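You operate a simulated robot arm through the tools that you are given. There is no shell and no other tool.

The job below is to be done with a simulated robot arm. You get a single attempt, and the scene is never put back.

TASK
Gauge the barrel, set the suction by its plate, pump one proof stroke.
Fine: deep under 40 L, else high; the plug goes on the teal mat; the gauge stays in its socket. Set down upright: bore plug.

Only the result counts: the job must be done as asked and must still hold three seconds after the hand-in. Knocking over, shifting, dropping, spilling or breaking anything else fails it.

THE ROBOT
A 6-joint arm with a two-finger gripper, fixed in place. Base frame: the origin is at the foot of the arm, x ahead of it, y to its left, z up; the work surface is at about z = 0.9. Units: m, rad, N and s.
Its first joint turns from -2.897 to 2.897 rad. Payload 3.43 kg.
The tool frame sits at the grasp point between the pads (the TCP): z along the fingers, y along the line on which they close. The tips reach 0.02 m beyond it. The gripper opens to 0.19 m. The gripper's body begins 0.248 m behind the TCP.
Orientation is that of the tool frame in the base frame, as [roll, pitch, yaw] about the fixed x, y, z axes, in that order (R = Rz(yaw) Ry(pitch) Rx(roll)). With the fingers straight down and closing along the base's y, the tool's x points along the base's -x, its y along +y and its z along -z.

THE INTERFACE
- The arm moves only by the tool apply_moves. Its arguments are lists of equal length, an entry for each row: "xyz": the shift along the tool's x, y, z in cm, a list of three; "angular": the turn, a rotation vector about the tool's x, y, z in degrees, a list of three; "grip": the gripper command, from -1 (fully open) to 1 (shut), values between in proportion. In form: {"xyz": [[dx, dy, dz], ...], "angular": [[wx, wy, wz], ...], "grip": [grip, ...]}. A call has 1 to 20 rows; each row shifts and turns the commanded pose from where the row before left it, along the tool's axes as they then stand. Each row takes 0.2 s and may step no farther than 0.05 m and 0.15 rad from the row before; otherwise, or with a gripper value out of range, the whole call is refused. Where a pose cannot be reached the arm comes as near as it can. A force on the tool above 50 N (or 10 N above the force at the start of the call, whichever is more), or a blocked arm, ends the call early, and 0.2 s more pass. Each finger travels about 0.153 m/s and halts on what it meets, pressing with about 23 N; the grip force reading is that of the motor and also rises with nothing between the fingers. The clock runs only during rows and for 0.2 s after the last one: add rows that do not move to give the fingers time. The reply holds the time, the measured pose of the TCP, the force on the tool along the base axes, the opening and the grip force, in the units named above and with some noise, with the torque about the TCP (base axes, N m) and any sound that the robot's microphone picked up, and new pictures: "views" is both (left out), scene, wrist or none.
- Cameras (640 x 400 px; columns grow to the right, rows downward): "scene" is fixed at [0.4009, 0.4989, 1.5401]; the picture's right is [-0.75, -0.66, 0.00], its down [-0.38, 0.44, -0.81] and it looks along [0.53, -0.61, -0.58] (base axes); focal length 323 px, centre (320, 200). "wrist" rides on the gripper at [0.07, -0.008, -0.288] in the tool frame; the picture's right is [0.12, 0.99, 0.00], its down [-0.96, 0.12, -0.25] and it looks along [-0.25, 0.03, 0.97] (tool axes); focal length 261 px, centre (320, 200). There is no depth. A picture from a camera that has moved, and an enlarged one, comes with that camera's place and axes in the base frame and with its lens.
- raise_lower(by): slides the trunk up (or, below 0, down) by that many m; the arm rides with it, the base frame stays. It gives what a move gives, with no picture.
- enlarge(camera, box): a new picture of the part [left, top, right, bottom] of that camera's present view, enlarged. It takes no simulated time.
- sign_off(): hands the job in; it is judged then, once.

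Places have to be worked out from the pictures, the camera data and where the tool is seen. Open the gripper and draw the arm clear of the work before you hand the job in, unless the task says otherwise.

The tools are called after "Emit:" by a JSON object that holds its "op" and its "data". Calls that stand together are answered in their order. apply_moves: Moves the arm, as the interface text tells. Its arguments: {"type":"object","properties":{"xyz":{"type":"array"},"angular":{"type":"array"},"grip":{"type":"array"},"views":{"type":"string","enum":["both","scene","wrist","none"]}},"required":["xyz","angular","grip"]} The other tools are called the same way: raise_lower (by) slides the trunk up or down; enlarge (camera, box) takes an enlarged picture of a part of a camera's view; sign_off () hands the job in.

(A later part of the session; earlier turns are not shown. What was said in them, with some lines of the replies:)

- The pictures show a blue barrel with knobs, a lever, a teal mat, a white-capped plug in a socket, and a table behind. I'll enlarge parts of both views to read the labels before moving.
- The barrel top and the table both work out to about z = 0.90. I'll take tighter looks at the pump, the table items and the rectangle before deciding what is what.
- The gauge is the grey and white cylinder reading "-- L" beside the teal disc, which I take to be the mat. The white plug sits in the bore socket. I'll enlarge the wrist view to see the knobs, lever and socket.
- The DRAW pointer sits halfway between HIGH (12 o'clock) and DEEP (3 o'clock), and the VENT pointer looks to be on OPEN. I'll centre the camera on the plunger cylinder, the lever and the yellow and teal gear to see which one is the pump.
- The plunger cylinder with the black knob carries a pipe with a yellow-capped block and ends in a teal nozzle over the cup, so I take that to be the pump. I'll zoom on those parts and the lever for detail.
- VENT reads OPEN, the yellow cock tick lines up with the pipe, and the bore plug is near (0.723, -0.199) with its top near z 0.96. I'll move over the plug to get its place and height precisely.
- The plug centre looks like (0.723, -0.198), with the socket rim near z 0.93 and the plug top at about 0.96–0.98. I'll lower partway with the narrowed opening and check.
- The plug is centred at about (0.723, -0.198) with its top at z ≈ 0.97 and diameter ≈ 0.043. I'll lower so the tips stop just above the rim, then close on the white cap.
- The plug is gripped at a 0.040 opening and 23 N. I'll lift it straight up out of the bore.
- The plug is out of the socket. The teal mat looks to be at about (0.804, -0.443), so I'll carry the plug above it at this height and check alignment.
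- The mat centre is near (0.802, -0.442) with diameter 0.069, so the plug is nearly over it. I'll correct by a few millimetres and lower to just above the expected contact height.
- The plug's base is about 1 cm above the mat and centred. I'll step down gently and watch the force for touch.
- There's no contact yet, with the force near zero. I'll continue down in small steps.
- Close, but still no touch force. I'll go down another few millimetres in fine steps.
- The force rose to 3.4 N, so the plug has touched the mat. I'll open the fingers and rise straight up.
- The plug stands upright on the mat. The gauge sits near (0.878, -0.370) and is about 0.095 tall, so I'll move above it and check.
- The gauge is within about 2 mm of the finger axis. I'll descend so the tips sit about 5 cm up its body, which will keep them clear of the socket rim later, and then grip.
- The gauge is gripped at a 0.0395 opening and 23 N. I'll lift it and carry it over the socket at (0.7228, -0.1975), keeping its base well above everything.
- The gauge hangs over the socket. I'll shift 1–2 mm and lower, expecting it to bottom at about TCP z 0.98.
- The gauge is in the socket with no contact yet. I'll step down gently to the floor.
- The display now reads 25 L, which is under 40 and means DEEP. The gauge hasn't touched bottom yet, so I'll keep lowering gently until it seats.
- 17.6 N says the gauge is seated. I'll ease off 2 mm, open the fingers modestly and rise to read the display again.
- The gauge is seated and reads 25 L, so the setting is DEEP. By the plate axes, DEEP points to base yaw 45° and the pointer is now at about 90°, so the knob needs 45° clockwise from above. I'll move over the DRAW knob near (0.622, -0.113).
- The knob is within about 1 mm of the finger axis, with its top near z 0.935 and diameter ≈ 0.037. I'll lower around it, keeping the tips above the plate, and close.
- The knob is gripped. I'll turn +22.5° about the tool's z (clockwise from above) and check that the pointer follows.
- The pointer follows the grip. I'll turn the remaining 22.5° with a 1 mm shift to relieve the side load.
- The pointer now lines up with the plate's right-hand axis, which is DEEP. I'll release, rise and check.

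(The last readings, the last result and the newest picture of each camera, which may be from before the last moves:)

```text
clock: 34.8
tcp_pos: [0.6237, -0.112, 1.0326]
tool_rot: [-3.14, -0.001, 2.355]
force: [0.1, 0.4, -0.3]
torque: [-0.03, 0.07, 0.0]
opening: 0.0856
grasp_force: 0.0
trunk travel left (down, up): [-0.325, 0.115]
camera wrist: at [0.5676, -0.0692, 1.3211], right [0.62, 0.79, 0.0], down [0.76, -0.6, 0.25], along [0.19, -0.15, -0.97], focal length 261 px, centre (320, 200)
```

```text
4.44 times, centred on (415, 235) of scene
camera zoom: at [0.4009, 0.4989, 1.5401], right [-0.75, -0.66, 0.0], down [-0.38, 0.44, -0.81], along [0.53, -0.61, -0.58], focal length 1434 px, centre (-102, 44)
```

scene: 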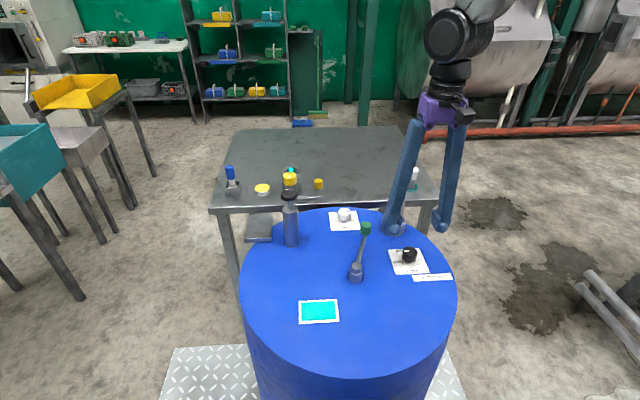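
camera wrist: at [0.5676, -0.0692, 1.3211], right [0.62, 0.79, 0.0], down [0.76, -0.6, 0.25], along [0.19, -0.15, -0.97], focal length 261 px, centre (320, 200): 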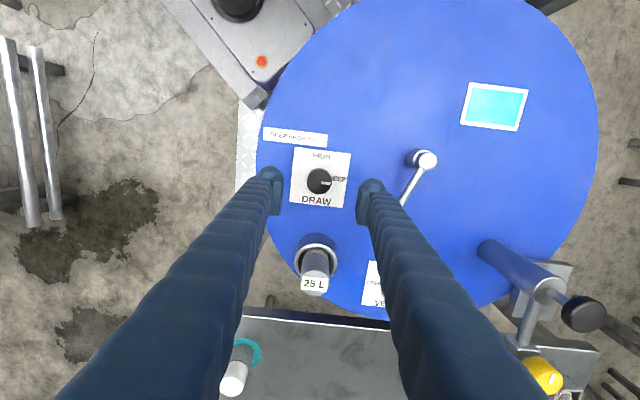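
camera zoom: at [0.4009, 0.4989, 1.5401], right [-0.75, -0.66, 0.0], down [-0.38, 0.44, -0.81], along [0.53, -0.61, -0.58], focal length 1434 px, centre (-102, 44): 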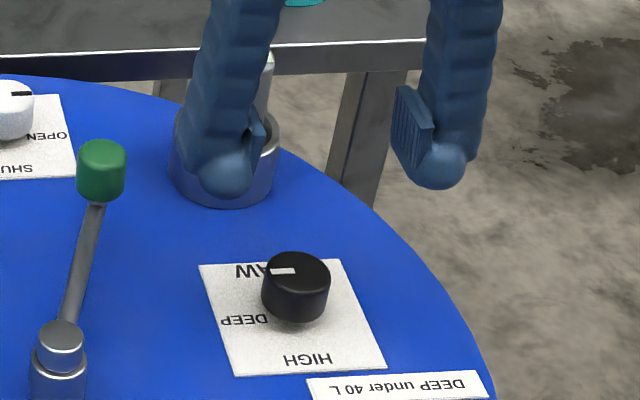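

DRAW now points to DEEP, with the plug on the mat and the gauge in its socket. Next is the plunger pump near (0.90, 0.045); I'll rise and move above its black knob for a close look.

Emit:
{"op": "apply_moves", "data": {"xyz": [[0, 0, -4.2], [0, 0, -4.2], [0, 0, -4.2], [0, 0, -4.2], [-1.2, 4.38, 0], [-1.2, 4.38, 0], [-1.2, 4.38, 0], [-1.2, 4.38, 0], [-1.2, 4.38, 0], [-1.2, 4.38, 0], [-1.2, 4.38, 0], [0, 0, 0]], "angular": [[0, 0, 0], [0, 0, 0], [0, 0, 0], [0, 0, 0], [0, 0, 0], [0, 0, 0], [0, 0, 0], [0, 0, 0], [0, 0, 0], [0, 0, 0], [0, 0, 0], [0, 0, 0]], "grip": [0.1, 0.1, 0.1, 0.1, 0.1, 0.1, 0.1, 0.1, 0.1, 0.1, 0.1, 0.1]}}

Emit:
{"op": "enlarge", "data": {"camera": "wrist", "box": [240, 100, 400, 260]}}

Emit:
{"op": "enlarge", "data": {"camera": "scene", "box": [250, 150, 350, 250]}}

```text
clock: 37.4
tcp_pos: [0.8981, 0.0451, 1.2022]
tool_rot: [3.141, 0.001, 2.357]
force: [-1.2, -0.2, -0.4]
torque: [-0.01, -0.06, 0.03]
opening: 0.0855
grasp_force: 0.1
trunk travel left (down, up): [-0.325, 0.115]
camera wrist: at [0.8413, 0.0878, 1.4906], right [0.62, 0.79, 0.0], down [0.76, -0.6, 0.25], along [0.2, -0.15, -0.97], focal length 261 px, centre (320, 200)
```

scene: 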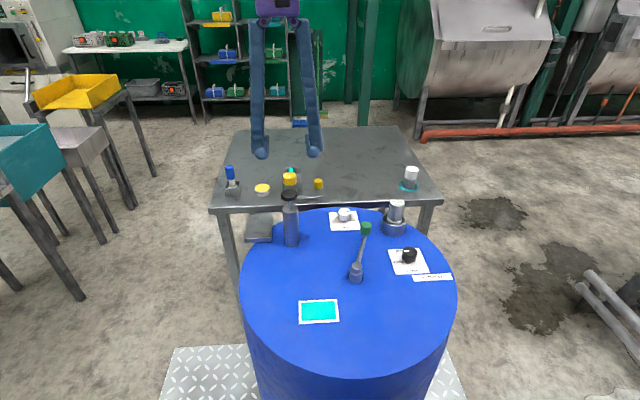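
wrist: 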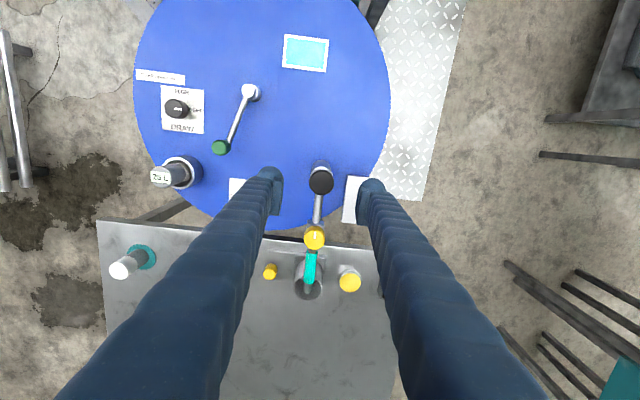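

```text
2.50 times, centred on (320, 180) of wrist
camera zoom: at [0.8413, 0.0878, 1.4906], right [0.62, 0.79, 0.0], down [0.76, -0.6, 0.25], along [0.2, -0.15, -0.97], focal length 652 px, centre (320, 250)
```

zoom: 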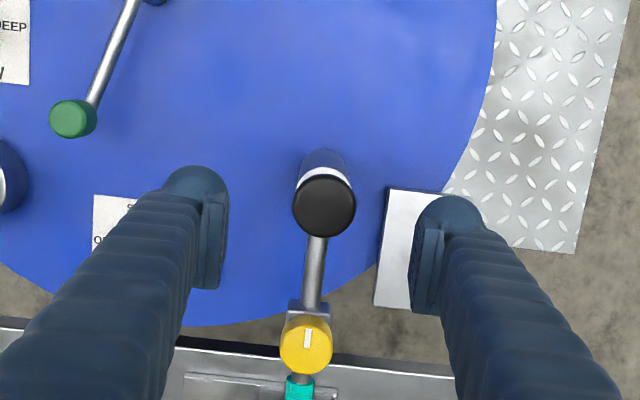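

```text
4.00 times, centred on (300, 200) of scene
camera zoom: at [0.4009, 0.4989, 1.5401], right [-0.75, -0.66, 0.0], down [-0.38, 0.44, -0.81], along [0.53, -0.61, -0.58], focal length 1291 px, centre (400, 200)
```

zoom: 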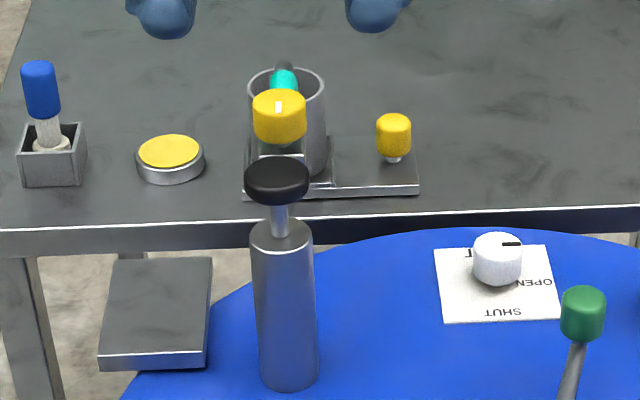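

The black knob centre is near (0.9035, 0.043) with its top at about z 1.08. I'll close the fingers, centre over it and come down to just above.

Emit:
{"op": "apply_moves", "data": {"xyz": [[-0.5, 0.24, 0], [0, 0, 0], [0, 0, 3.5], [0, 0, 3.5], [0, 0, 1], [0, 0, 0]], "angular": [[0, 0, 0], [0, 0, 0], [0, 0, 0], [0, 0, 0], [0, 0, 0], [0, 0, 0]], "grip": [1, 1, 1, 1, 1, 1]}}

Emit:
{"op": "enlarge", "data": {"camera": "scene", "box": [250, 150, 350, 250]}}

Emit:
{"op": "enlarge", "data": {"camera": "wrist", "box": [260, 130, 380, 250]}}

```text
clock: 38.8
tcp_pos: [0.9039, 0.0413, 1.1211]
tool_rot: [3.141, 0.001, 2.358]
force: [0.0, -0.2, 0.2]
torque: [-0.02, -0.05, -0.01]
opening: 0.0001
grasp_force: 23.1
trunk travel left (down, up): [-0.325, 0.115]
camera wrist: at [0.8483, 0.0857, 1.4086], right [0.62, 0.79, 0.0], down [0.76, -0.6, 0.25], along [0.19, -0.15, -0.97], focal length 261 px, centre (320, 200)
```

scene: 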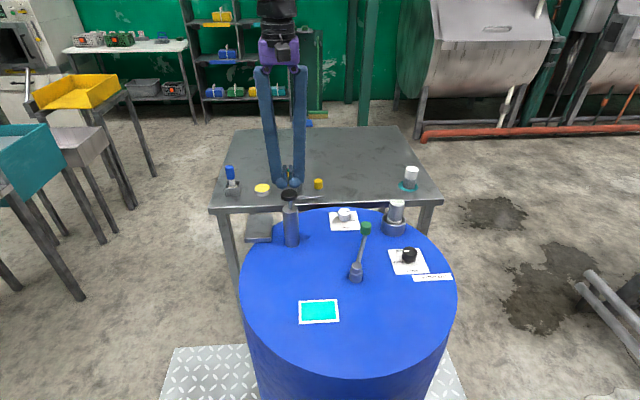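
wrist: 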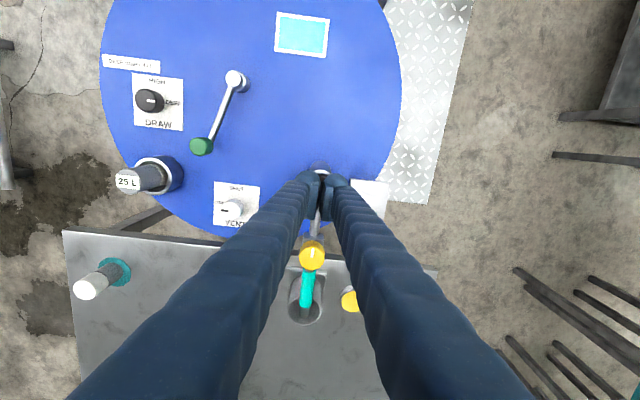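

```text
4.00 times, centred on (300, 200) of scene
camera zoom: at [0.4009, 0.4989, 1.5401], right [-0.75, -0.66, 0.0], down [-0.38, 0.44, -0.81], along [0.53, -0.61, -0.58], focal length 1291 px, centre (400, 200)
```

zoom: 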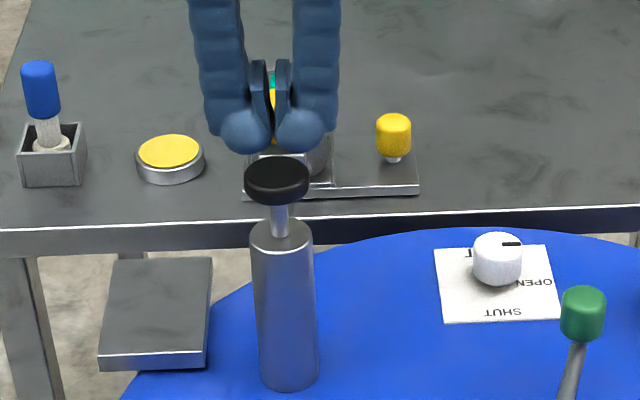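

```text
3.33 times, centred on (320, 190) of wrist
camera zoom: at [0.8483, 0.0857, 1.4086], right [0.62, 0.79, 0.0], down [0.76, -0.6, 0.25], along [0.19, -0.15, -0.97], focal length 869 px, centre (320, 233)
```

zoom: 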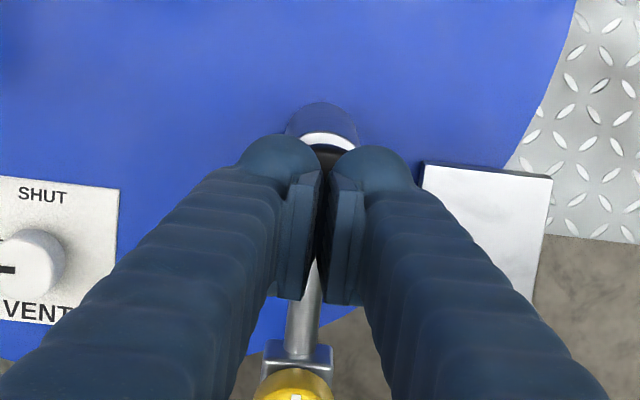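

The tips are about 1–2 cm above the knob and centred. I'll step down to find contact and watch the force.

Emit:
{"op": "apply_moves", "data": {"xyz": [[0, 0, 0.5], [0, 0, 0.5], [0, 0, 0.5], [0, 0, 0]], "angular": [[0, 0, 0], [0, 0, 0], [0, 0, 0], [0, 0, 0]], "grip": [1, 1, 1, 1], "views": "none"}}

Emit:
{"op": "enlarge", "data": {"camera": "scene", "box": [260, 170, 320, 250]}}

```text
clock: 39.8
tcp_pos: [0.9027, 0.0419, 1.1048]
tool_rot: [-3.14, -0.001, 2.357]
force: [-0.1, 0.7, -0.3]
torque: [-0.01, 0.04, 0.03]
opening: 0.0001
grasp_force: 22.5
trunk travel left (down, up): [-0.325, 0.115]
```

```text
5.00 times, centred on (290, 210) of scene
camera zoom: at [0.4009, 0.4989, 1.5401], right [-0.75, -0.66, 0.0], down [-0.38, 0.44, -0.81], along [0.53, -0.61, -0.58], focal length 1614 px, centre (470, 150)
```

zoom: 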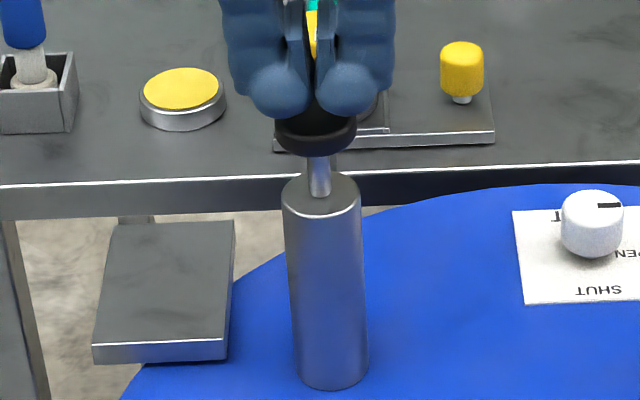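

Almost touching, with no force yet. I'll continue pressing in small steps.

Emit:
{"op": "apply_moves", "data": {"xyz": [[0, 0, 0.4], [0, 0, 0.4], [0, 0, 0.4], [0, 0, 0]], "angular": [[0, 0, 0], [0, 0, 0], [0, 0, 0], [0, 0, 0]], "grip": [1, 1, 1, 1], "views": "none"}}

Emit:
{"op": "enlarge", "data": {"camera": "scene", "box": [260, 170, 320, 250]}}

```text
clock: 40.8
tcp_pos: [0.9034, 0.0427, 1.0937]
tool_rot: [-3.141, 0.001, 2.356]
force: [-0.2, 0.1, 0.3]
torque: [0.01, -0.04, -0.02]
opening: 0.0062
grasp_force: 34.5
trunk travel left (down, up): [-0.325, 0.115]
```

```text
5.00 times, centred on (290, 210) of scene
camera zoom: at [0.4009, 0.4989, 1.5401], right [-0.75, -0.66, 0.0], down [-0.38, 0.44, -0.81], along [0.53, -0.61, -0.58], focal length 1614 px, centre (470, 150)
```

zoom: 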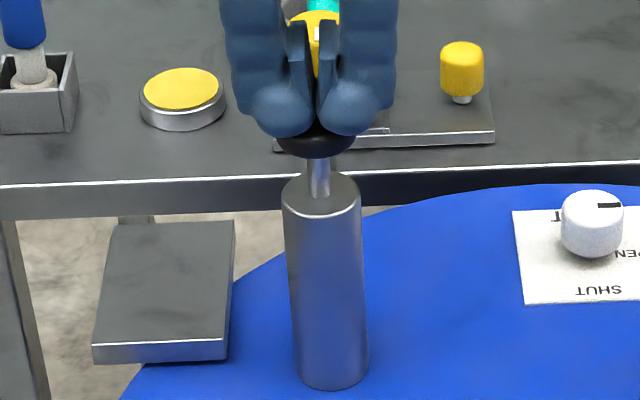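

The opening went from 0 to 6 mm with almost no vertical force, so the rounded tips are wedging on the knob instead of pressing it. I'll take a close look before doing more.

Emit:
{"op": "enlarge", "data": {"camera": "wrist", "box": [280, 150, 360, 230]}}

Emit:
{"op": "enlarge", "data": {"camera": "scene", "box": [270, 165, 310, 215]}}

```text
5.00 times, centred on (320, 190) of wrist
camera zoom: at [0.8479, 0.085, 1.3821], right [0.62, 0.79, 0.0], down [0.76, -0.6, 0.25], along [0.19, -0.15, -0.97], focal length 1303 px, centre (320, 250)
```

zoom: 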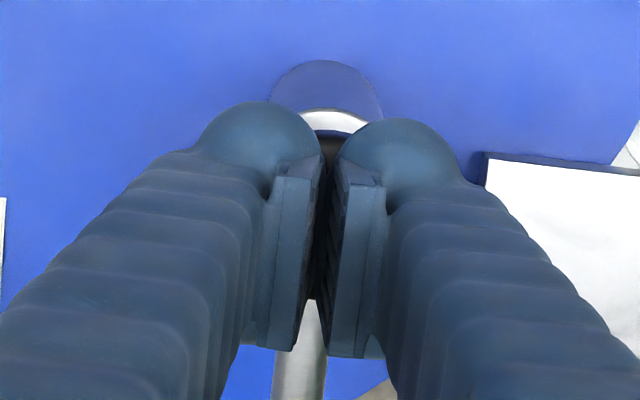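

```text
8.00 times, centred on (290, 190) of scene
camera zoom: at [0.4009, 0.4989, 1.5401], right [-0.75, -0.66, 0.0], down [-0.38, 0.44, -0.81], along [0.53, -0.61, -0.58], focal length 2582 px, centre (560, 280)
```

zoom: 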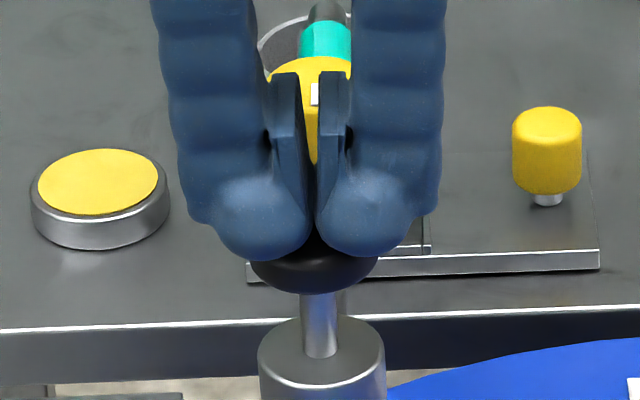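

The domed knob is parting the rounded tips, so I'll grip the knob from the sides instead. That also lets me move it both ways. I'll rise, open, lower so the tips stay level with the knob's underside, and close.

Emit:
{"op": "apply_moves", "data": {"xyz": [[0, 0, -2], [0, 0, -1.5], [0, 0, 0], [0, 0, 0], [0, 0, 0], [0, 0, 2.3], [0, 0, 2.3], [0, 0, 0]], "angular": [[0, 0, 0], [0, 0, 0], [0, 0, 0], [0, 0, 0], [0, 0, 0], [0, 0, 0], [0, 0, 0], [0, 0, 0]], "grip": [1, 1, 0.1, 0.1, 0.1, 0.1, 0.1, 0.1]}}

Emit:
{"op": "enlarge", "data": {"camera": "wrist", "box": [260, 140, 380, 240]}}

Emit:
{"op": "enlarge", "data": {"camera": "scene", "box": [265, 165, 315, 215]}}

```text
clock: 42.6
tcp_pos: [0.9039, 0.0425, 1.0834]
tool_rot: [-3.141, -0.001, 2.357]
force: [0.1, -0.8, 0.5]
torque: [0.02, -0.08, 0.02]
opening: 0.0854
grasp_force: 0.1
trunk travel left (down, up): [-0.325, 0.115]
camera wrist: at [0.8479, 0.0855, 1.371], right [0.62, 0.79, 0.0], down [0.76, -0.6, 0.25], along [0.19, -0.15, -0.97], focal length 261 px, centre (320, 200)
```

scene: 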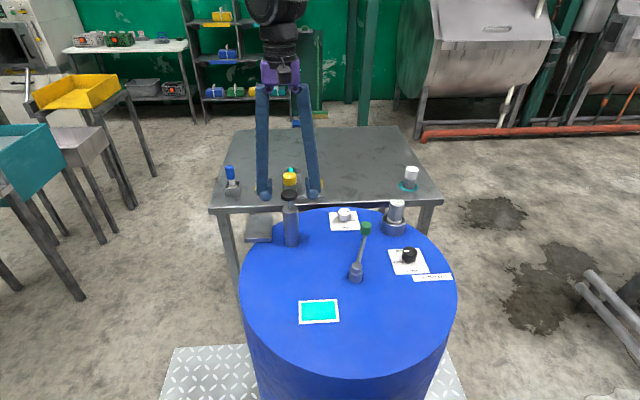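
wrist: 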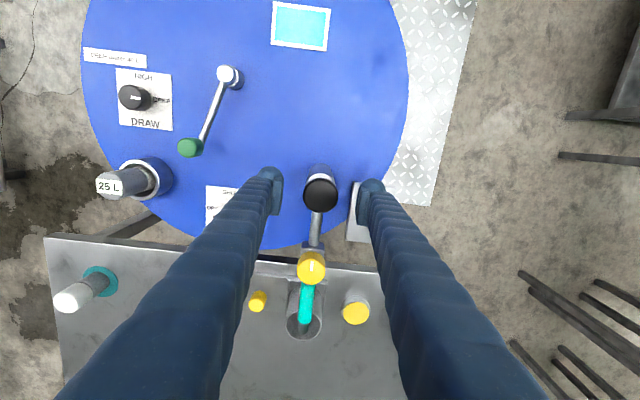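

```text
4.00 times, centred on (320, 190) of wrist
camera zoom: at [0.8479, 0.0855, 1.371], right [0.62, 0.79, 0.0], down [0.76, -0.6, 0.25], along [0.19, -0.15, -0.97], focal length 1043 px, centre (320, 240)
```

zoom: 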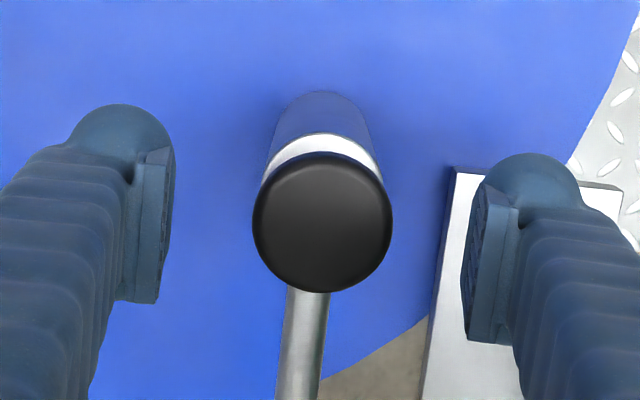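

```text
8.00 times, centred on (290, 190) of scene
camera zoom: at [0.4009, 0.4989, 1.5401], right [-0.75, -0.66, 0.0], down [-0.38, 0.44, -0.81], along [0.53, -0.61, -0.58], focal length 2582 px, centre (560, 280)
```

zoom: 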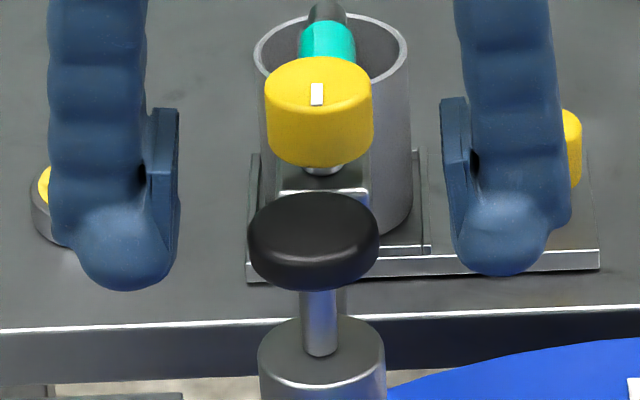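

The knob sits centred between the pads with the tips level with its underside. I'll close on it.

Emit:
{"op": "apply_moves", "data": {"xyz": [[0, 0.1, 0], [0, 0, 0], [0, 0, 0], [0, 0, 0]], "angular": [[0, 0, 0], [0, 0, 0], [0, 0, 0], [0, 0, 0]], "grip": [0.4, 1, 1, 1]}}

Emit:
{"op": "enlarge", "data": {"camera": "scene", "box": [265, 165, 315, 215]}}

Emit:
{"op": "enlarge", "data": {"camera": "wrist", "box": [260, 140, 380, 240]}}

```text
clock: 43.6
tcp_pos: [0.9048, 0.0428, 1.0822]
tool_rot: [-3.14, 0.0, 2.355]
force: [-1.0, -3.1, -0.5]
torque: [-0.04, 0.0, 0.03]
opening: 0.0397
grasp_force: 44.7
trunk travel left (down, up): [-0.325, 0.115]
camera wrist: at [0.8487, 0.0861, 1.3706], right [0.62, 0.79, 0.0], down [0.76, -0.6, 0.25], along [0.19, -0.15, -0.97], focal length 261 px, centre (320, 200)
```

scene: 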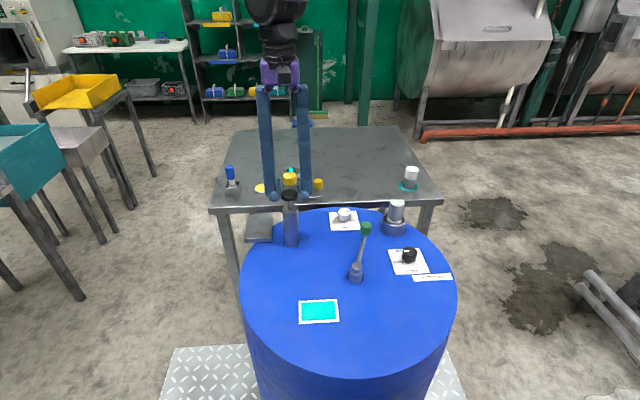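
wrist: 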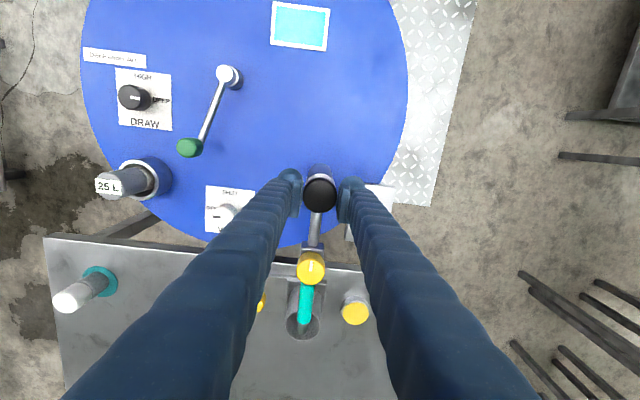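

```text
8.00 times, centred on (290, 190) of scene
camera zoom: at [0.4009, 0.4989, 1.5401], right [-0.75, -0.66, 0.0], down [-0.38, 0.44, -0.81], along [0.53, -0.61, -0.58], focal length 2582 px, centre (560, 280)
```

zoom: 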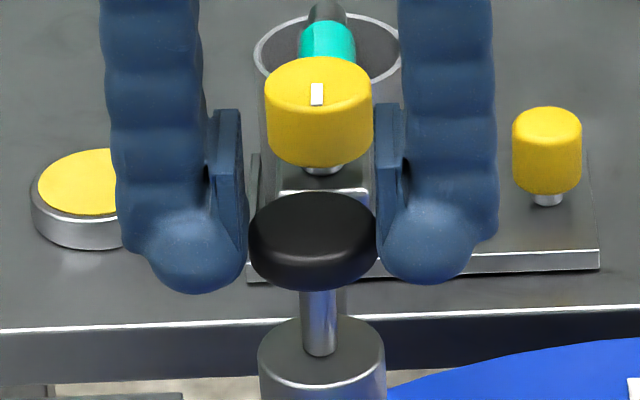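

```text
4.00 times, centred on (320, 190) of wrist
camera zoom: at [0.8487, 0.0861, 1.3706], right [0.62, 0.79, 0.0], down [0.76, -0.6, 0.25], along [0.19, -0.15, -0.97], focal length 1043 px, centre (320, 240)
```

zoom: 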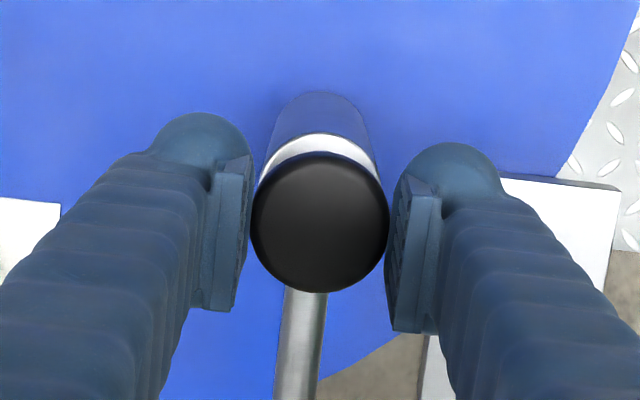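

Gripped at a 0.0397 opening. I'll push down 1 cm in small steps and read the resistance.

Emit:
{"op": "apply_moves", "data": {"xyz": [[0, 0, 0.5], [0, 0, 0.5], [0, 0, 0]], "angular": [[0, 0, 0], [0, 0, 0], [0, 0, 0]], "grip": [1, 1, 1], "views": "none"}}

Emit:
{"op": "enlarge", "data": {"camera": "scene", "box": [265, 165, 315, 215]}}

```text
clock: 44.4
tcp_pos: [0.905, 0.043, 1.0738]
tool_rot: [3.14, 0.001, 2.356]
force: [-3.5, -0.9, 3.2]
torque: [-0.02, 0.01, 0.0]
opening: 0.0404
grasp_force: 44.6
trunk travel left (down, up): [-0.325, 0.115]
```

```text
8.00 times, centred on (290, 190) of scene
camera zoom: at [0.4009, 0.4989, 1.5401], right [-0.75, -0.66, 0.0], down [-0.38, 0.44, -0.81], along [0.53, -0.61, -0.58], focal length 2582 px, centre (560, 280)
```

zoom: 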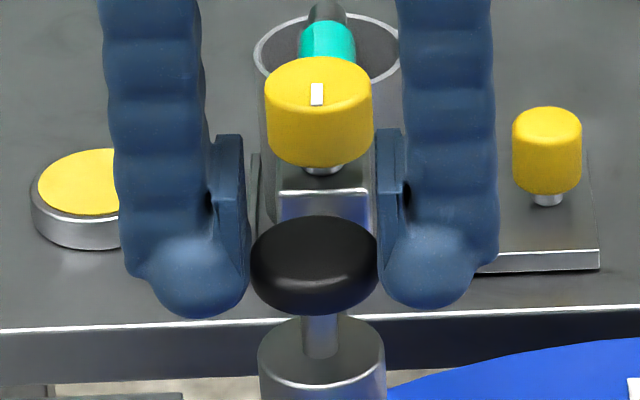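

The plunger follows with only about 3 N of resistance. I'll keep pushing toward the bottom of its stroke.

Emit:
{"op": "apply_moves", "data": {"xyz": [[0, 0, 0.5], [0, 0, 0.5], [0, 0, 0]], "angular": [[0, 0, 0], [0, 0, 0], [0, 0, 0]], "grip": [1, 1, 1], "views": "none"}}

Emit:
{"op": "enlarge", "data": {"camera": "scene", "box": [265, 165, 315, 215]}}

```text
clock: 45.2
tcp_pos: [0.9045, 0.0421, 1.0635]
tool_rot: [3.139, 0.001, 2.358]
force: [-0.1, 1.4, 6.3]
torque: [-0.02, -0.1, 0.0]
opening: 0.0403
grasp_force: 45.0
trunk travel left (down, up): [-0.325, 0.115]
```

```text
8.00 times, centred on (290, 190) of scene
camera zoom: at [0.4009, 0.4989, 1.5401], right [-0.75, -0.66, 0.0], down [-0.38, 0.44, -0.81], along [0.53, -0.61, -0.58], focal length 2582 px, centre (560, 280)
```

zoom: 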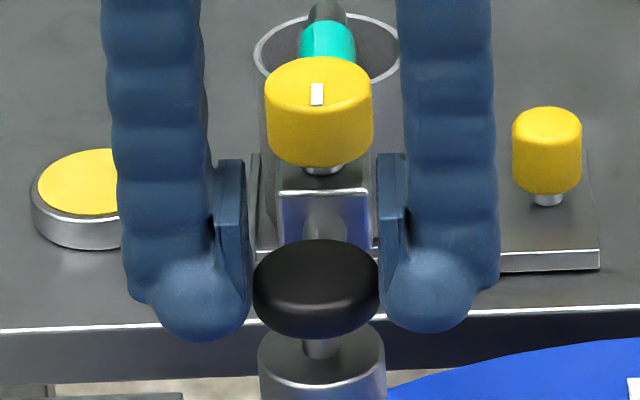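

Resistance grows like a spring, at 6 N after 2 cm, and some stem is still showing. I'll continue down.

Emit:
{"op": "apply_moves", "data": {"xyz": [[0, 0, 0.5], [0, 0, 0.5], [0, 0, 0]], "angular": [[0, 0, 0], [0, 0, 0], [0, 0, 0]], "grip": [1, 1, 1], "views": "none"}}

Emit:
{"op": "enlarge", "data": {"camera": "scene", "box": [265, 165, 315, 215]}}

```text
clock: 46.0
tcp_pos: [0.9052, 0.0422, 1.0532]
tool_rot: [-3.141, 0.0, 2.356]
force: [-3.3, 0.7, 8.3]
torque: [-0.01, 0.01, -0.02]
opening: 0.0401
grasp_force: 44.9
trunk travel left (down, up): [-0.325, 0.115]
```

```text
8.00 times, centred on (290, 190) of scene
camera zoom: at [0.4009, 0.4989, 1.5401], right [-0.75, -0.66, 0.0], down [-0.38, 0.44, -0.81], along [0.53, -0.61, -0.58], focal length 2582 px, centre (560, 280)
```

zoom: 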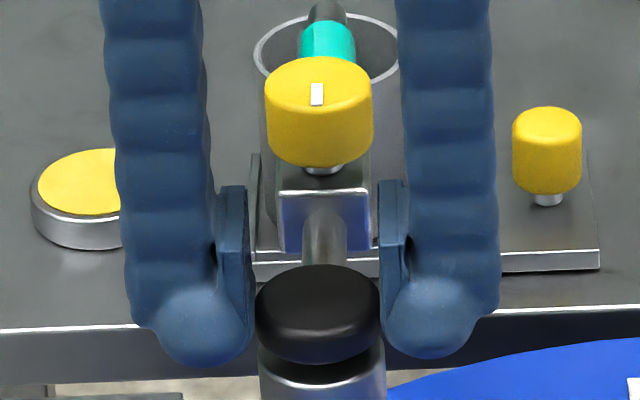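

The knob is just above the cylinder top, with force at 8 N. I'll go down in finer steps until it stops.

Emit:
{"op": "apply_moves", "data": {"xyz": [[0, 0, 0.25], [0, 0, 0.25], [0, 0, 0]], "angular": [[0, 0, 0], [0, 0, 0], [0, 0, 0]], "grip": [1, 1, 1], "views": "none"}}

Emit:
{"op": "enlarge", "data": {"camera": "scene", "box": [265, 165, 315, 215]}}

```text
clock: 46.8
tcp_pos: [0.9048, 0.0429, 1.0509]
tool_rot: [3.139, 0.0, 2.357]
force: [0.8, 3.0, 30.1]
torque: [0.11, 0.09, 0.02]
opening: 0.04
grasp_force: 45.3
trunk travel left (down, up): [-0.325, 0.115]
```

```text
8.00 times, centred on (290, 190) of scene
camera zoom: at [0.4009, 0.4989, 1.5401], right [-0.75, -0.66, 0.0], down [-0.38, 0.44, -0.81], along [0.53, -0.61, -0.58], focal length 2582 px, centre (560, 280)
```

zoom: 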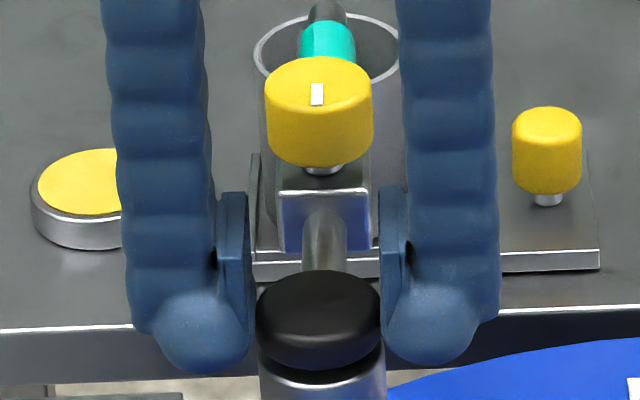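

The force jumped to 30 N after 3.1 cm of travel. I need to know whether that's the plunger's own stop or my fingertips on the cylinder rim, so I'll look closely.

Emit:
{"op": "enlarge", "data": {"camera": "scene", "box": [276, 195, 304, 220]}}

Emit:
{"op": "enlarge", "data": {"camera": "wrist", "box": [280, 150, 360, 230]}}

```text
16.00 times, centred on (290, 208) of scene
camera zoom: at [0.4009, 0.4989, 1.5401], right [-0.75, -0.66, 0.0], down [-0.38, 0.44, -0.81], along [0.53, -0.61, -0.58], focal length 5164 px, centre (800, 80)
```

zoom: 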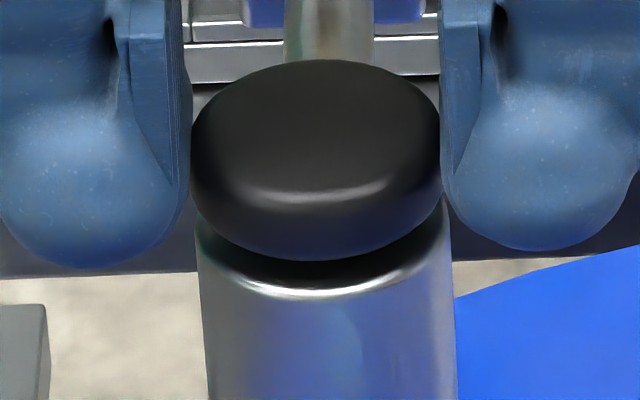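

```text
5.00 times, centred on (320, 190) of wrist
camera zoom: at [0.8473, 0.086, 1.3388], right [0.62, 0.79, 0.0], down [0.76, -0.6, 0.25], along [0.2, -0.15, -0.97], focal length 1303 px, centre (320, 250)
```

zoom: 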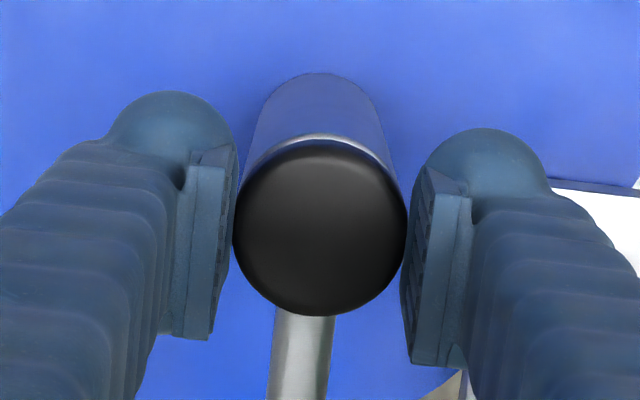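

The evidence is mixed, but the plunger has gone about 31 mm of an estimated 32–35 mm. Before letting it return, I'll look at the nozzle and cup for signs of a delivered stroke.

Emit:
{"op": "enlarge", "data": {"camera": "wrist", "box": [260, 240, 370, 360]}}

Emit:
{"op": "enlarge", "data": {"camera": "scene", "box": [270, 155, 320, 200]}}

Emit:
{"op": "enlarge", "data": {"camera": "wrist", "box": [285, 165, 355, 215]}}

```text
3.33 times, centred on (315, 300) of wrist
camera zoom: at [0.8473, 0.086, 1.3388], right [0.62, 0.79, 0.0], down [0.76, -0.6, 0.25], along [0.2, -0.15, -0.97], focal length 869 px, centre (337, -133)
```

zoom: 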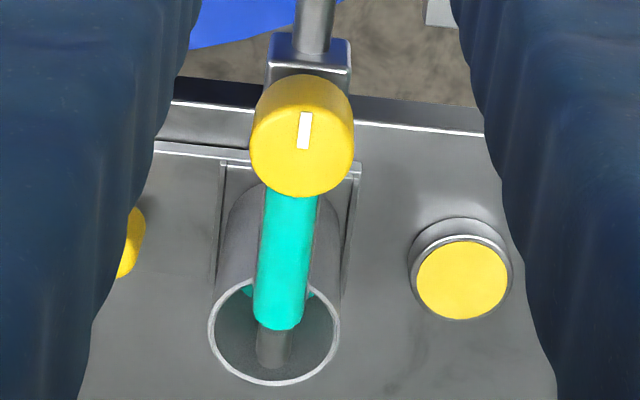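

```text
8.89 times, centred on (295, 178) of scene
camera zoom: at [0.4009, 0.4989, 1.5401], right [-0.75, -0.66, 0.0], down [-0.38, 0.44, -0.81], along [0.53, -0.61, -0.58], focal length 2869 px, centre (542, 400)
```

zoom: 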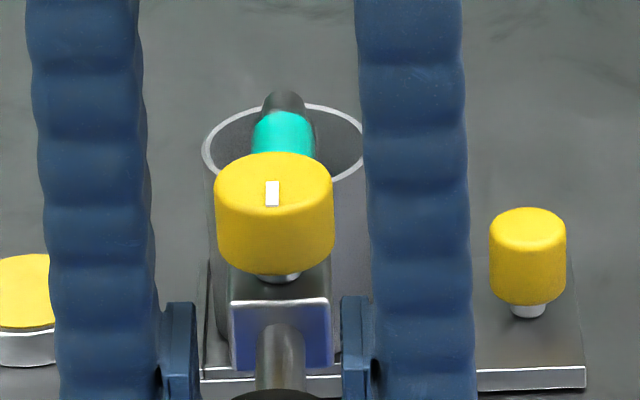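

```text
8.00 times, centred on (320, 190) of wrist
camera zoom: at [0.8473, 0.086, 1.3388], right [0.62, 0.79, 0.0], down [0.76, -0.6, 0.25], along [0.2, -0.15, -0.97], focal length 2085 px, centre (320, 280)
```

zoom: 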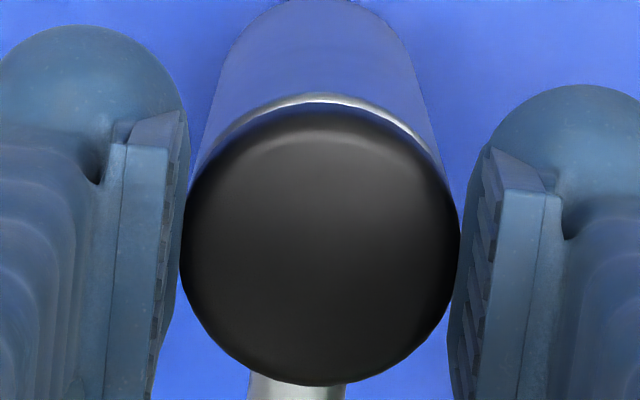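

Emit:
{"op": "enlarge", "data": {"camera": "wrist", "box": [280, 305, 325, 350]}}

Emit:
{"op": "enlarge", "data": {"camera": "scene", "box": [280, 163, 305, 183]}}

```text
8.89 times, centred on (302, 328) of wrist
camera zoom: at [0.8473, 0.086, 1.3388], right [0.62, 0.79, 0.0], down [0.76, -0.6, 0.25], along [0.2, -0.15, -0.97], focal length 2317 px, centre (476, -933)
```

zoom: 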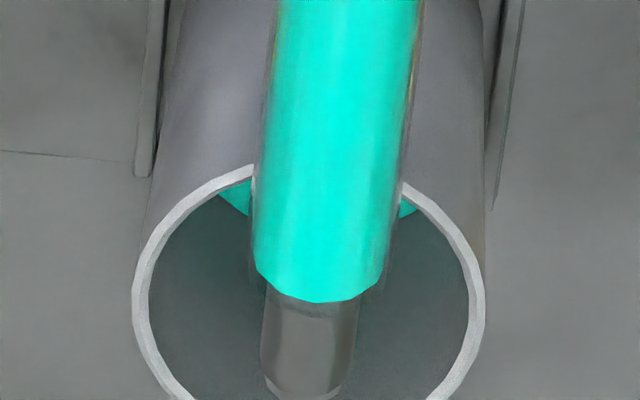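

```text
16.00 times, centred on (292, 173) of scene
camera zoom: at [0.4009, 0.4989, 1.5401], right [-0.75, -0.66, 0.0], down [-0.38, 0.44, -0.81], along [0.53, -0.61, -0.58], focal length 5164 px, centre (760, 632)
```

zoom: 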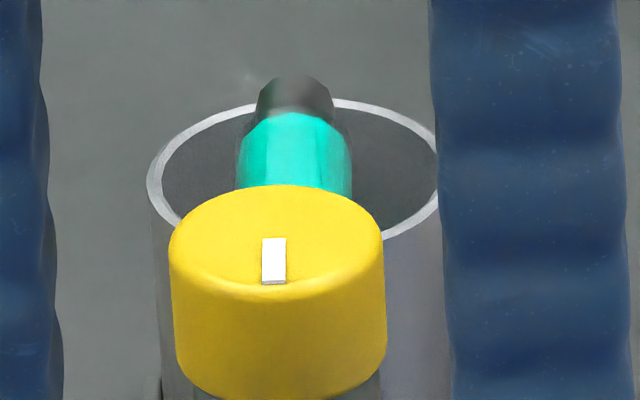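

A teal sliver is now visible at the bottom of the cup, which looks like delivered liquid. I'll guide the plunger back up with the grip to just under its rest height, then open.

Emit:
{"op": "apply_moves", "data": {"xyz": [[0, 0, -0.8], [0, 0, -0.8], [0, 0, -0.8], [0, 0, -0.8], [0, 0, 0]], "angular": [[0, 0, 0], [0, 0, 0], [0, 0, 0], [0, 0, 0], [0, 0, 0]], "grip": [1, 1, 1, 1, 1]}}

Emit:
{"op": "enlarge", "data": {"camera": "scene", "box": [265, 165, 315, 215]}}

Emit:
{"op": "enlarge", "data": {"camera": "wrist", "box": [270, 260, 360, 350]}}

```text
clock: 48.0
tcp_pos: [0.9044, 0.0436, 1.0793]
tool_rot: [-3.139, -0.001, 2.356]
force: [4.2, 5.4, 0.9]
torque: [0.13, 0.12, 0.02]
opening: 0.0403
grasp_force: 45.3
trunk travel left (down, up): [-0.325, 0.115]
camera wrist: at [0.8488, 0.0861, 1.3673], right [0.62, 0.79, 0.0], down [0.76, -0.6, 0.25], along [0.19, -0.15, -0.97], focal length 261 px, centre (320, 200)
```

scene: 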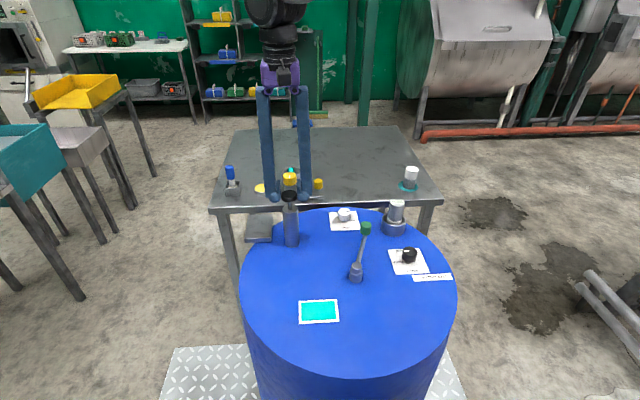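
wrist: 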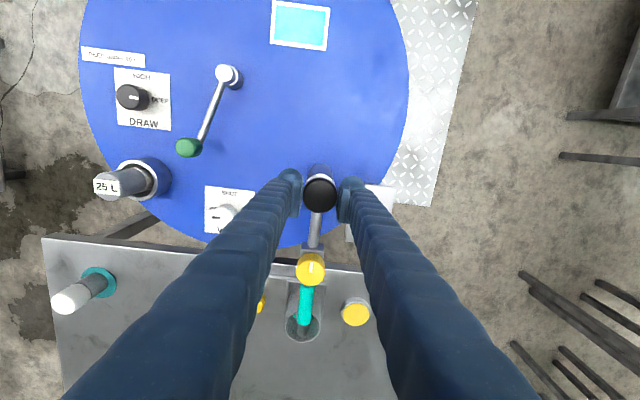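

```text
8.00 times, centred on (290, 190) of scene
camera zoom: at [0.4009, 0.4989, 1.5401], right [-0.75, -0.66, 0.0], down [-0.38, 0.44, -0.81], along [0.53, -0.61, -0.58], focal length 2582 px, centre (560, 280)
```

zoom: 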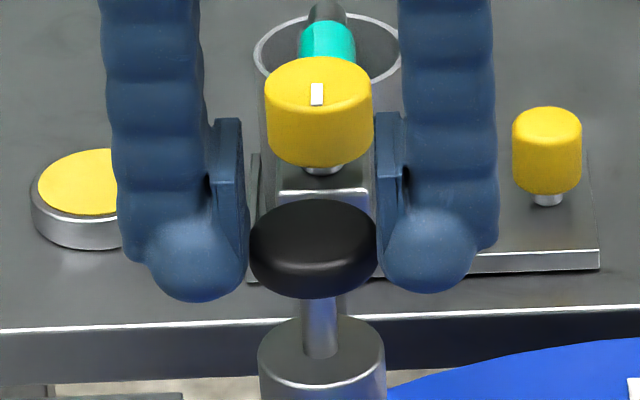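

```text
4.44 times, centred on (315, 305) of wrist
camera zoom: at [0.8488, 0.0861, 1.3673], right [0.62, 0.79, 0.0], down [0.76, -0.6, 0.25], along [0.19, -0.15, -0.97], focal length 1158 px, centre (342, -267)
```

zoom: 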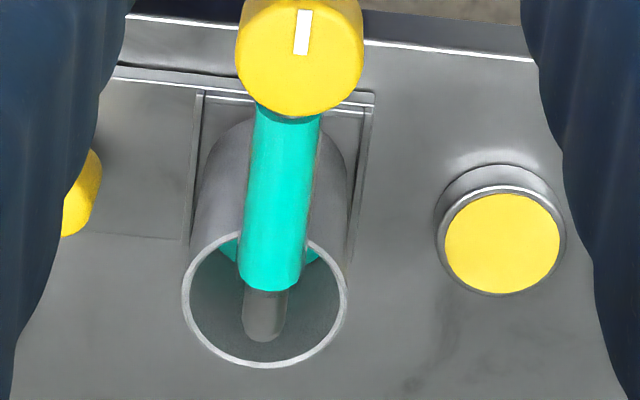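

Teal liquid now shows in the cup bottom and wasn't visible in the steeper view before pumping, so the stroke delivered. I'll open the fingers and rise clear of the pump.

Emit:
{"op": "apply_moves", "data": {"xyz": [[0, 0, 0], [0, 0, 0], [0, 0, 0], [0, 0, -2], [0, 0, -4], [0, 0, -4], [0, 0, -2], [0, 0, 0]], "angular": [[0, 0, 0], [0, 0, 0], [0, 0, 0], [0, 0, 0], [0, 0, 0], [0, 0, 0], [0, 0, 0], [0, 0, 0]], "grip": [0.5, 0.2, 0.1, 0.1, 0.1, 0.1, 0.1, 0.1]}}

Emit:
{"op": "enlarge", "data": {"camera": "scene", "box": [250, 150, 350, 250]}}

Emit:
{"op": "enlarge", "data": {"camera": "wrist", "box": [260, 210, 380, 310]}}

```text
clock: 49.8
tcp_pos: [0.9049, 0.0432, 1.1997]
tool_rot: [-3.141, -0.001, 2.356]
force: [-0.4, 0.3, -0.7]
torque: [-0.01, -0.01, 0.01]
opening: 0.0852
grasp_force: 0.1
trunk travel left (down, up): [-0.325, 0.115]
camera wrist: at [0.849, 0.0862, 1.4884], right [0.62, 0.79, 0.0], down [0.76, -0.6, 0.25], along [0.19, -0.15, -0.97], focal length 261 px, centre (320, 200)
```

scene: 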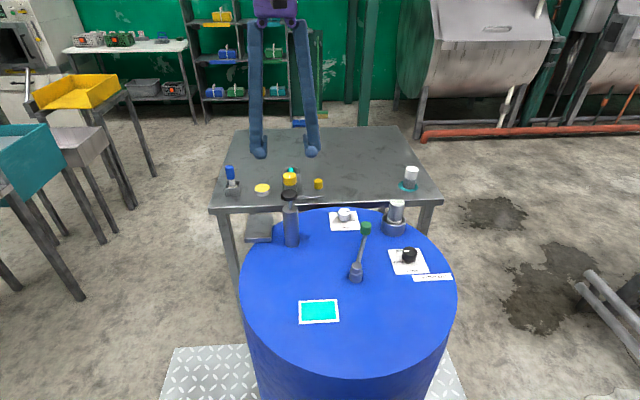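
wrist: 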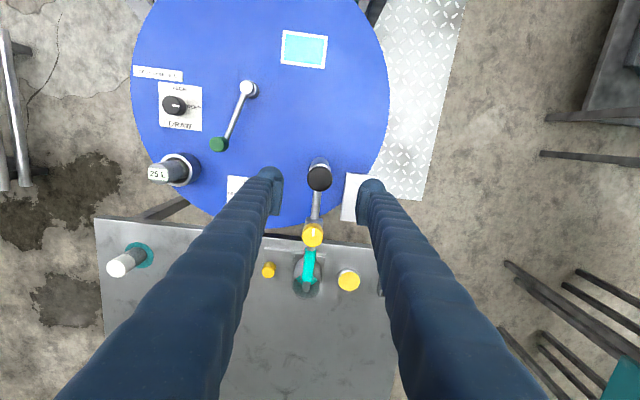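

```text
4.00 times, centred on (300, 200) of scene
camera zoom: at [0.4009, 0.4989, 1.5401], right [-0.75, -0.66, 0.0], down [-0.38, 0.44, -0.81], along [0.53, -0.61, -0.58], focal length 1291 px, centre (400, 200)
```

zoom: 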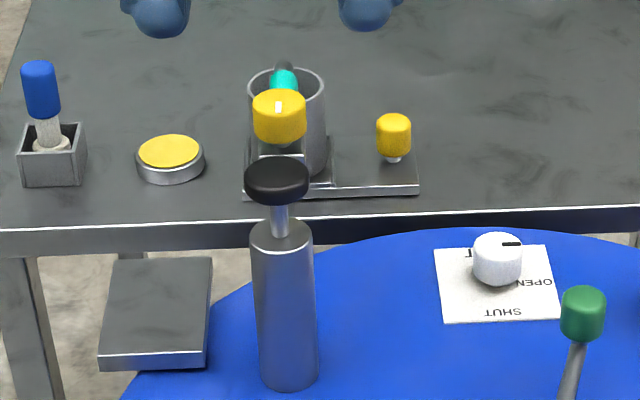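

```text
4.00 times, centred on (320, 260) of wrist
camera zoom: at [0.849, 0.0862, 1.4884], right [0.62, 0.79, 0.0], down [0.76, -0.6, 0.25], along [0.19, -0.15, -0.97], focal length 1043 px, centre (320, -40)
```

zoom: 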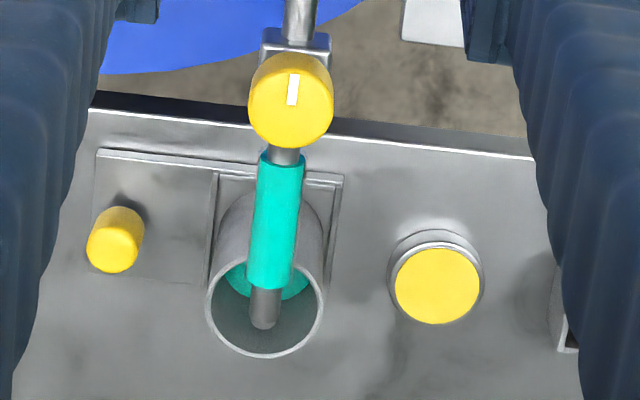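

The cup bottom clearly holds a teal pool and the plunger is back up at rest. I'll withdraw to my earlier viewpoint to compare with the starting picture and check that everything else is untouched.

Emit:
{"op": "apply_moves", "data": {"xyz": [[0, 0, -3], [2.29, -2.23, -1.5], [2.29, -2.23, -1.5], [2.29, -2.23, -1.5], [2.29, -2.23, -1.5], [2.29, -2.23, -1.6], [0, 0, 0], [0, 0, 0], [0, 0, 0], [0, 0, 0], [0, 0, 0], [0, 0, 0], [0, 0, 0]], "angular": [[0, 0, 0], [0, 0, 0], [0, 0, 0], [0, 0, 0], [0, 0, 0], [0, 0, 0], [0, 0, -7.5], [0, 0, -7.5], [0, 0, -7.5], [0, 0, -7.5], [0, 0, -7.5], [0, 0, -7.5], [0, 0, 0]], "grip": [0.1, 0.1, 0.1, -0.5, -1, -1, -1, -1, -1, -1, -1, -1, -1]}}

Emit:
{"op": "enlarge", "data": {"camera": "wrist", "box": [230, 210, 340, 310]}}

Emit:
{"op": "enlarge", "data": {"camera": "wrist", "box": [100, 60, 300, 220]}}

Emit:
{"op": "enlarge", "data": {"camera": "scene", "box": [230, 150, 470, 340]}}

```text
clock: 52.6
tcp_pos: [0.7441, 0.0445, 1.3049]
tool_rot: [-3.142, -0.004, -3.14]
force: [-1.1, 0.5, 0.4]
torque: [-0.04, 0.0, 0.04]
opening: 0.19
grasp_force: 0.0
trunk travel left (down, up): [-0.325, 0.115]
camera wrist: at [0.6744, 0.0358, 1.5939], right [-0.12, 0.99, 0.0], down [0.96, 0.12, 0.25], along [0.24, 0.03, -0.97], focal length 261 px, centre (320, 200)
```

scene: 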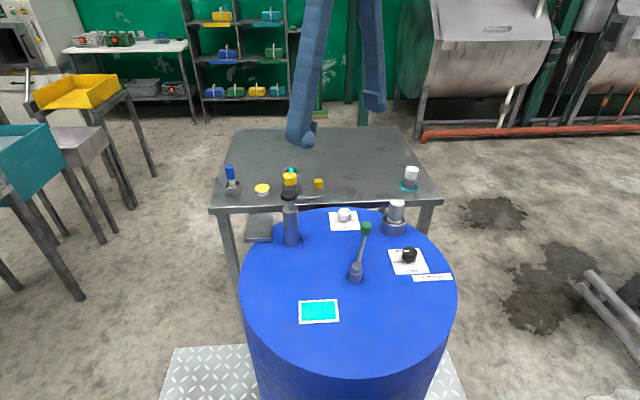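
wrist: 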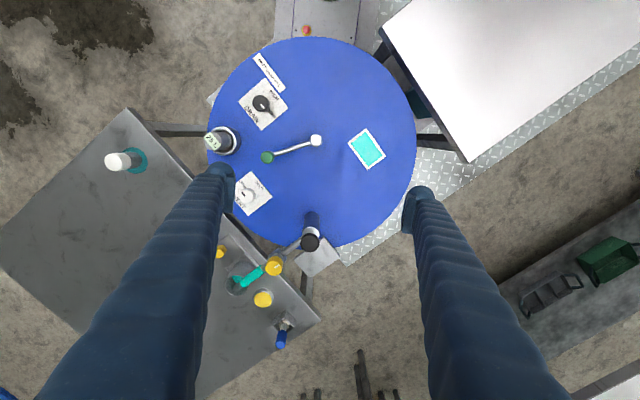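

```text
4.00 times, centred on (285, 260) of wrist
camera zoom: at [0.6744, 0.0358, 1.5939], right [-0.12, 0.99, 0.0], down [0.96, 0.12, 0.25], along [0.24, 0.03, -0.97], focal length 1043 px, centre (460, -40)
```

zoom: 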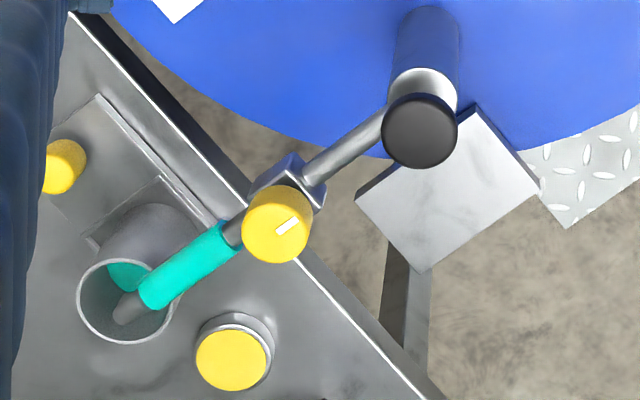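

```text
2.50 times, centred on (200, 140) of wrist
camera zoom: at [0.6744, 0.0358, 1.5939], right [-0.12, 0.99, 0.0], down [0.96, 0.12, 0.25], along [0.24, 0.03, -0.97], focal length 652 px, centre (620, 350)
```

zoom: 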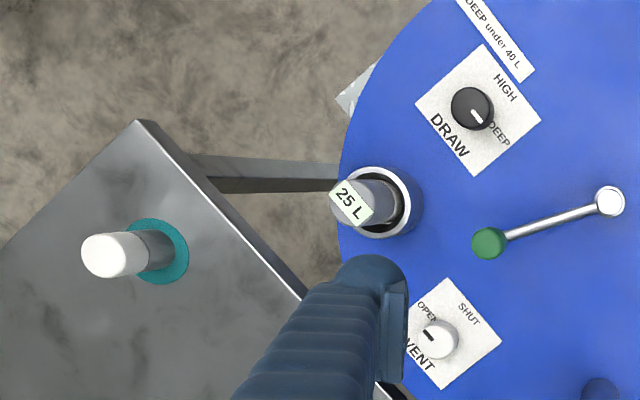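

```text
2.11 times, centred on (350, 245) of scene
camera zoom: at [0.4009, 0.4989, 1.5401], right [-0.75, -0.66, 0.0], down [-0.38, 0.44, -0.81], along [0.53, -0.61, -0.58], focal length 680 px, centre (257, 105)
```

zoom: 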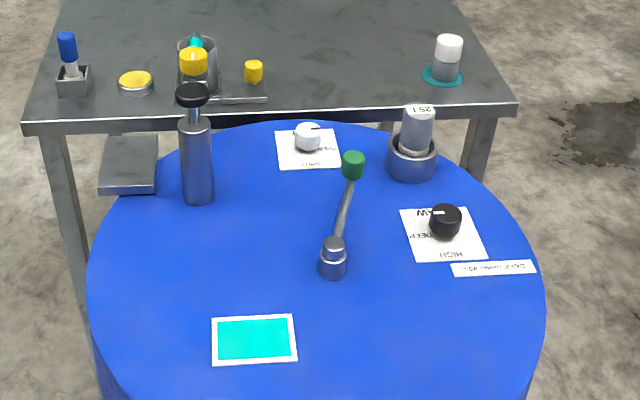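

From the same viewpoint as before, the cup that was dark now holds teal liquid. The plunger is back at rest, DRAW points to DEEP, the gauge reads 25 L in its socket and the plug stands upright on the teal mat. The gripper is open and clear, so I'm handing in.

Emit:
{"op": "sign_off", "data": {}}

```text
The job is handed in.
```

The job is done and handed in: the barrel gauged at 25 L, so I set the suction to DEEP and pumped one proof stroke.

- **Plug:** it stands upright on the round teal mat on the table. I took that disc as the mat rather than the brighter cyan rectangle on the barrel.
- **Gauge:** it sits in the bore socket, still showing 25 L.
- **Suction:** the DRAW knob's pointer now lines up with DEEP on its plate.
- **Pump:** I pushed the black plunger down about 31 mm, until the force jumped, then let it back up to rest. I couldn't tell whether it stopped on its own end-stop or my fingertips met the cylinder rim. Teal liquid that wasn't in the cup before is there now, so the stroke delivered.

Before that stroke I tried pressing the knob with closed fingers. They only spread on the dome, and the plunger did not move.

The vent was already at OPEN and I left it alone. I saw nothing else shifted in the final pictures, and the arm is clear with the gripper open.
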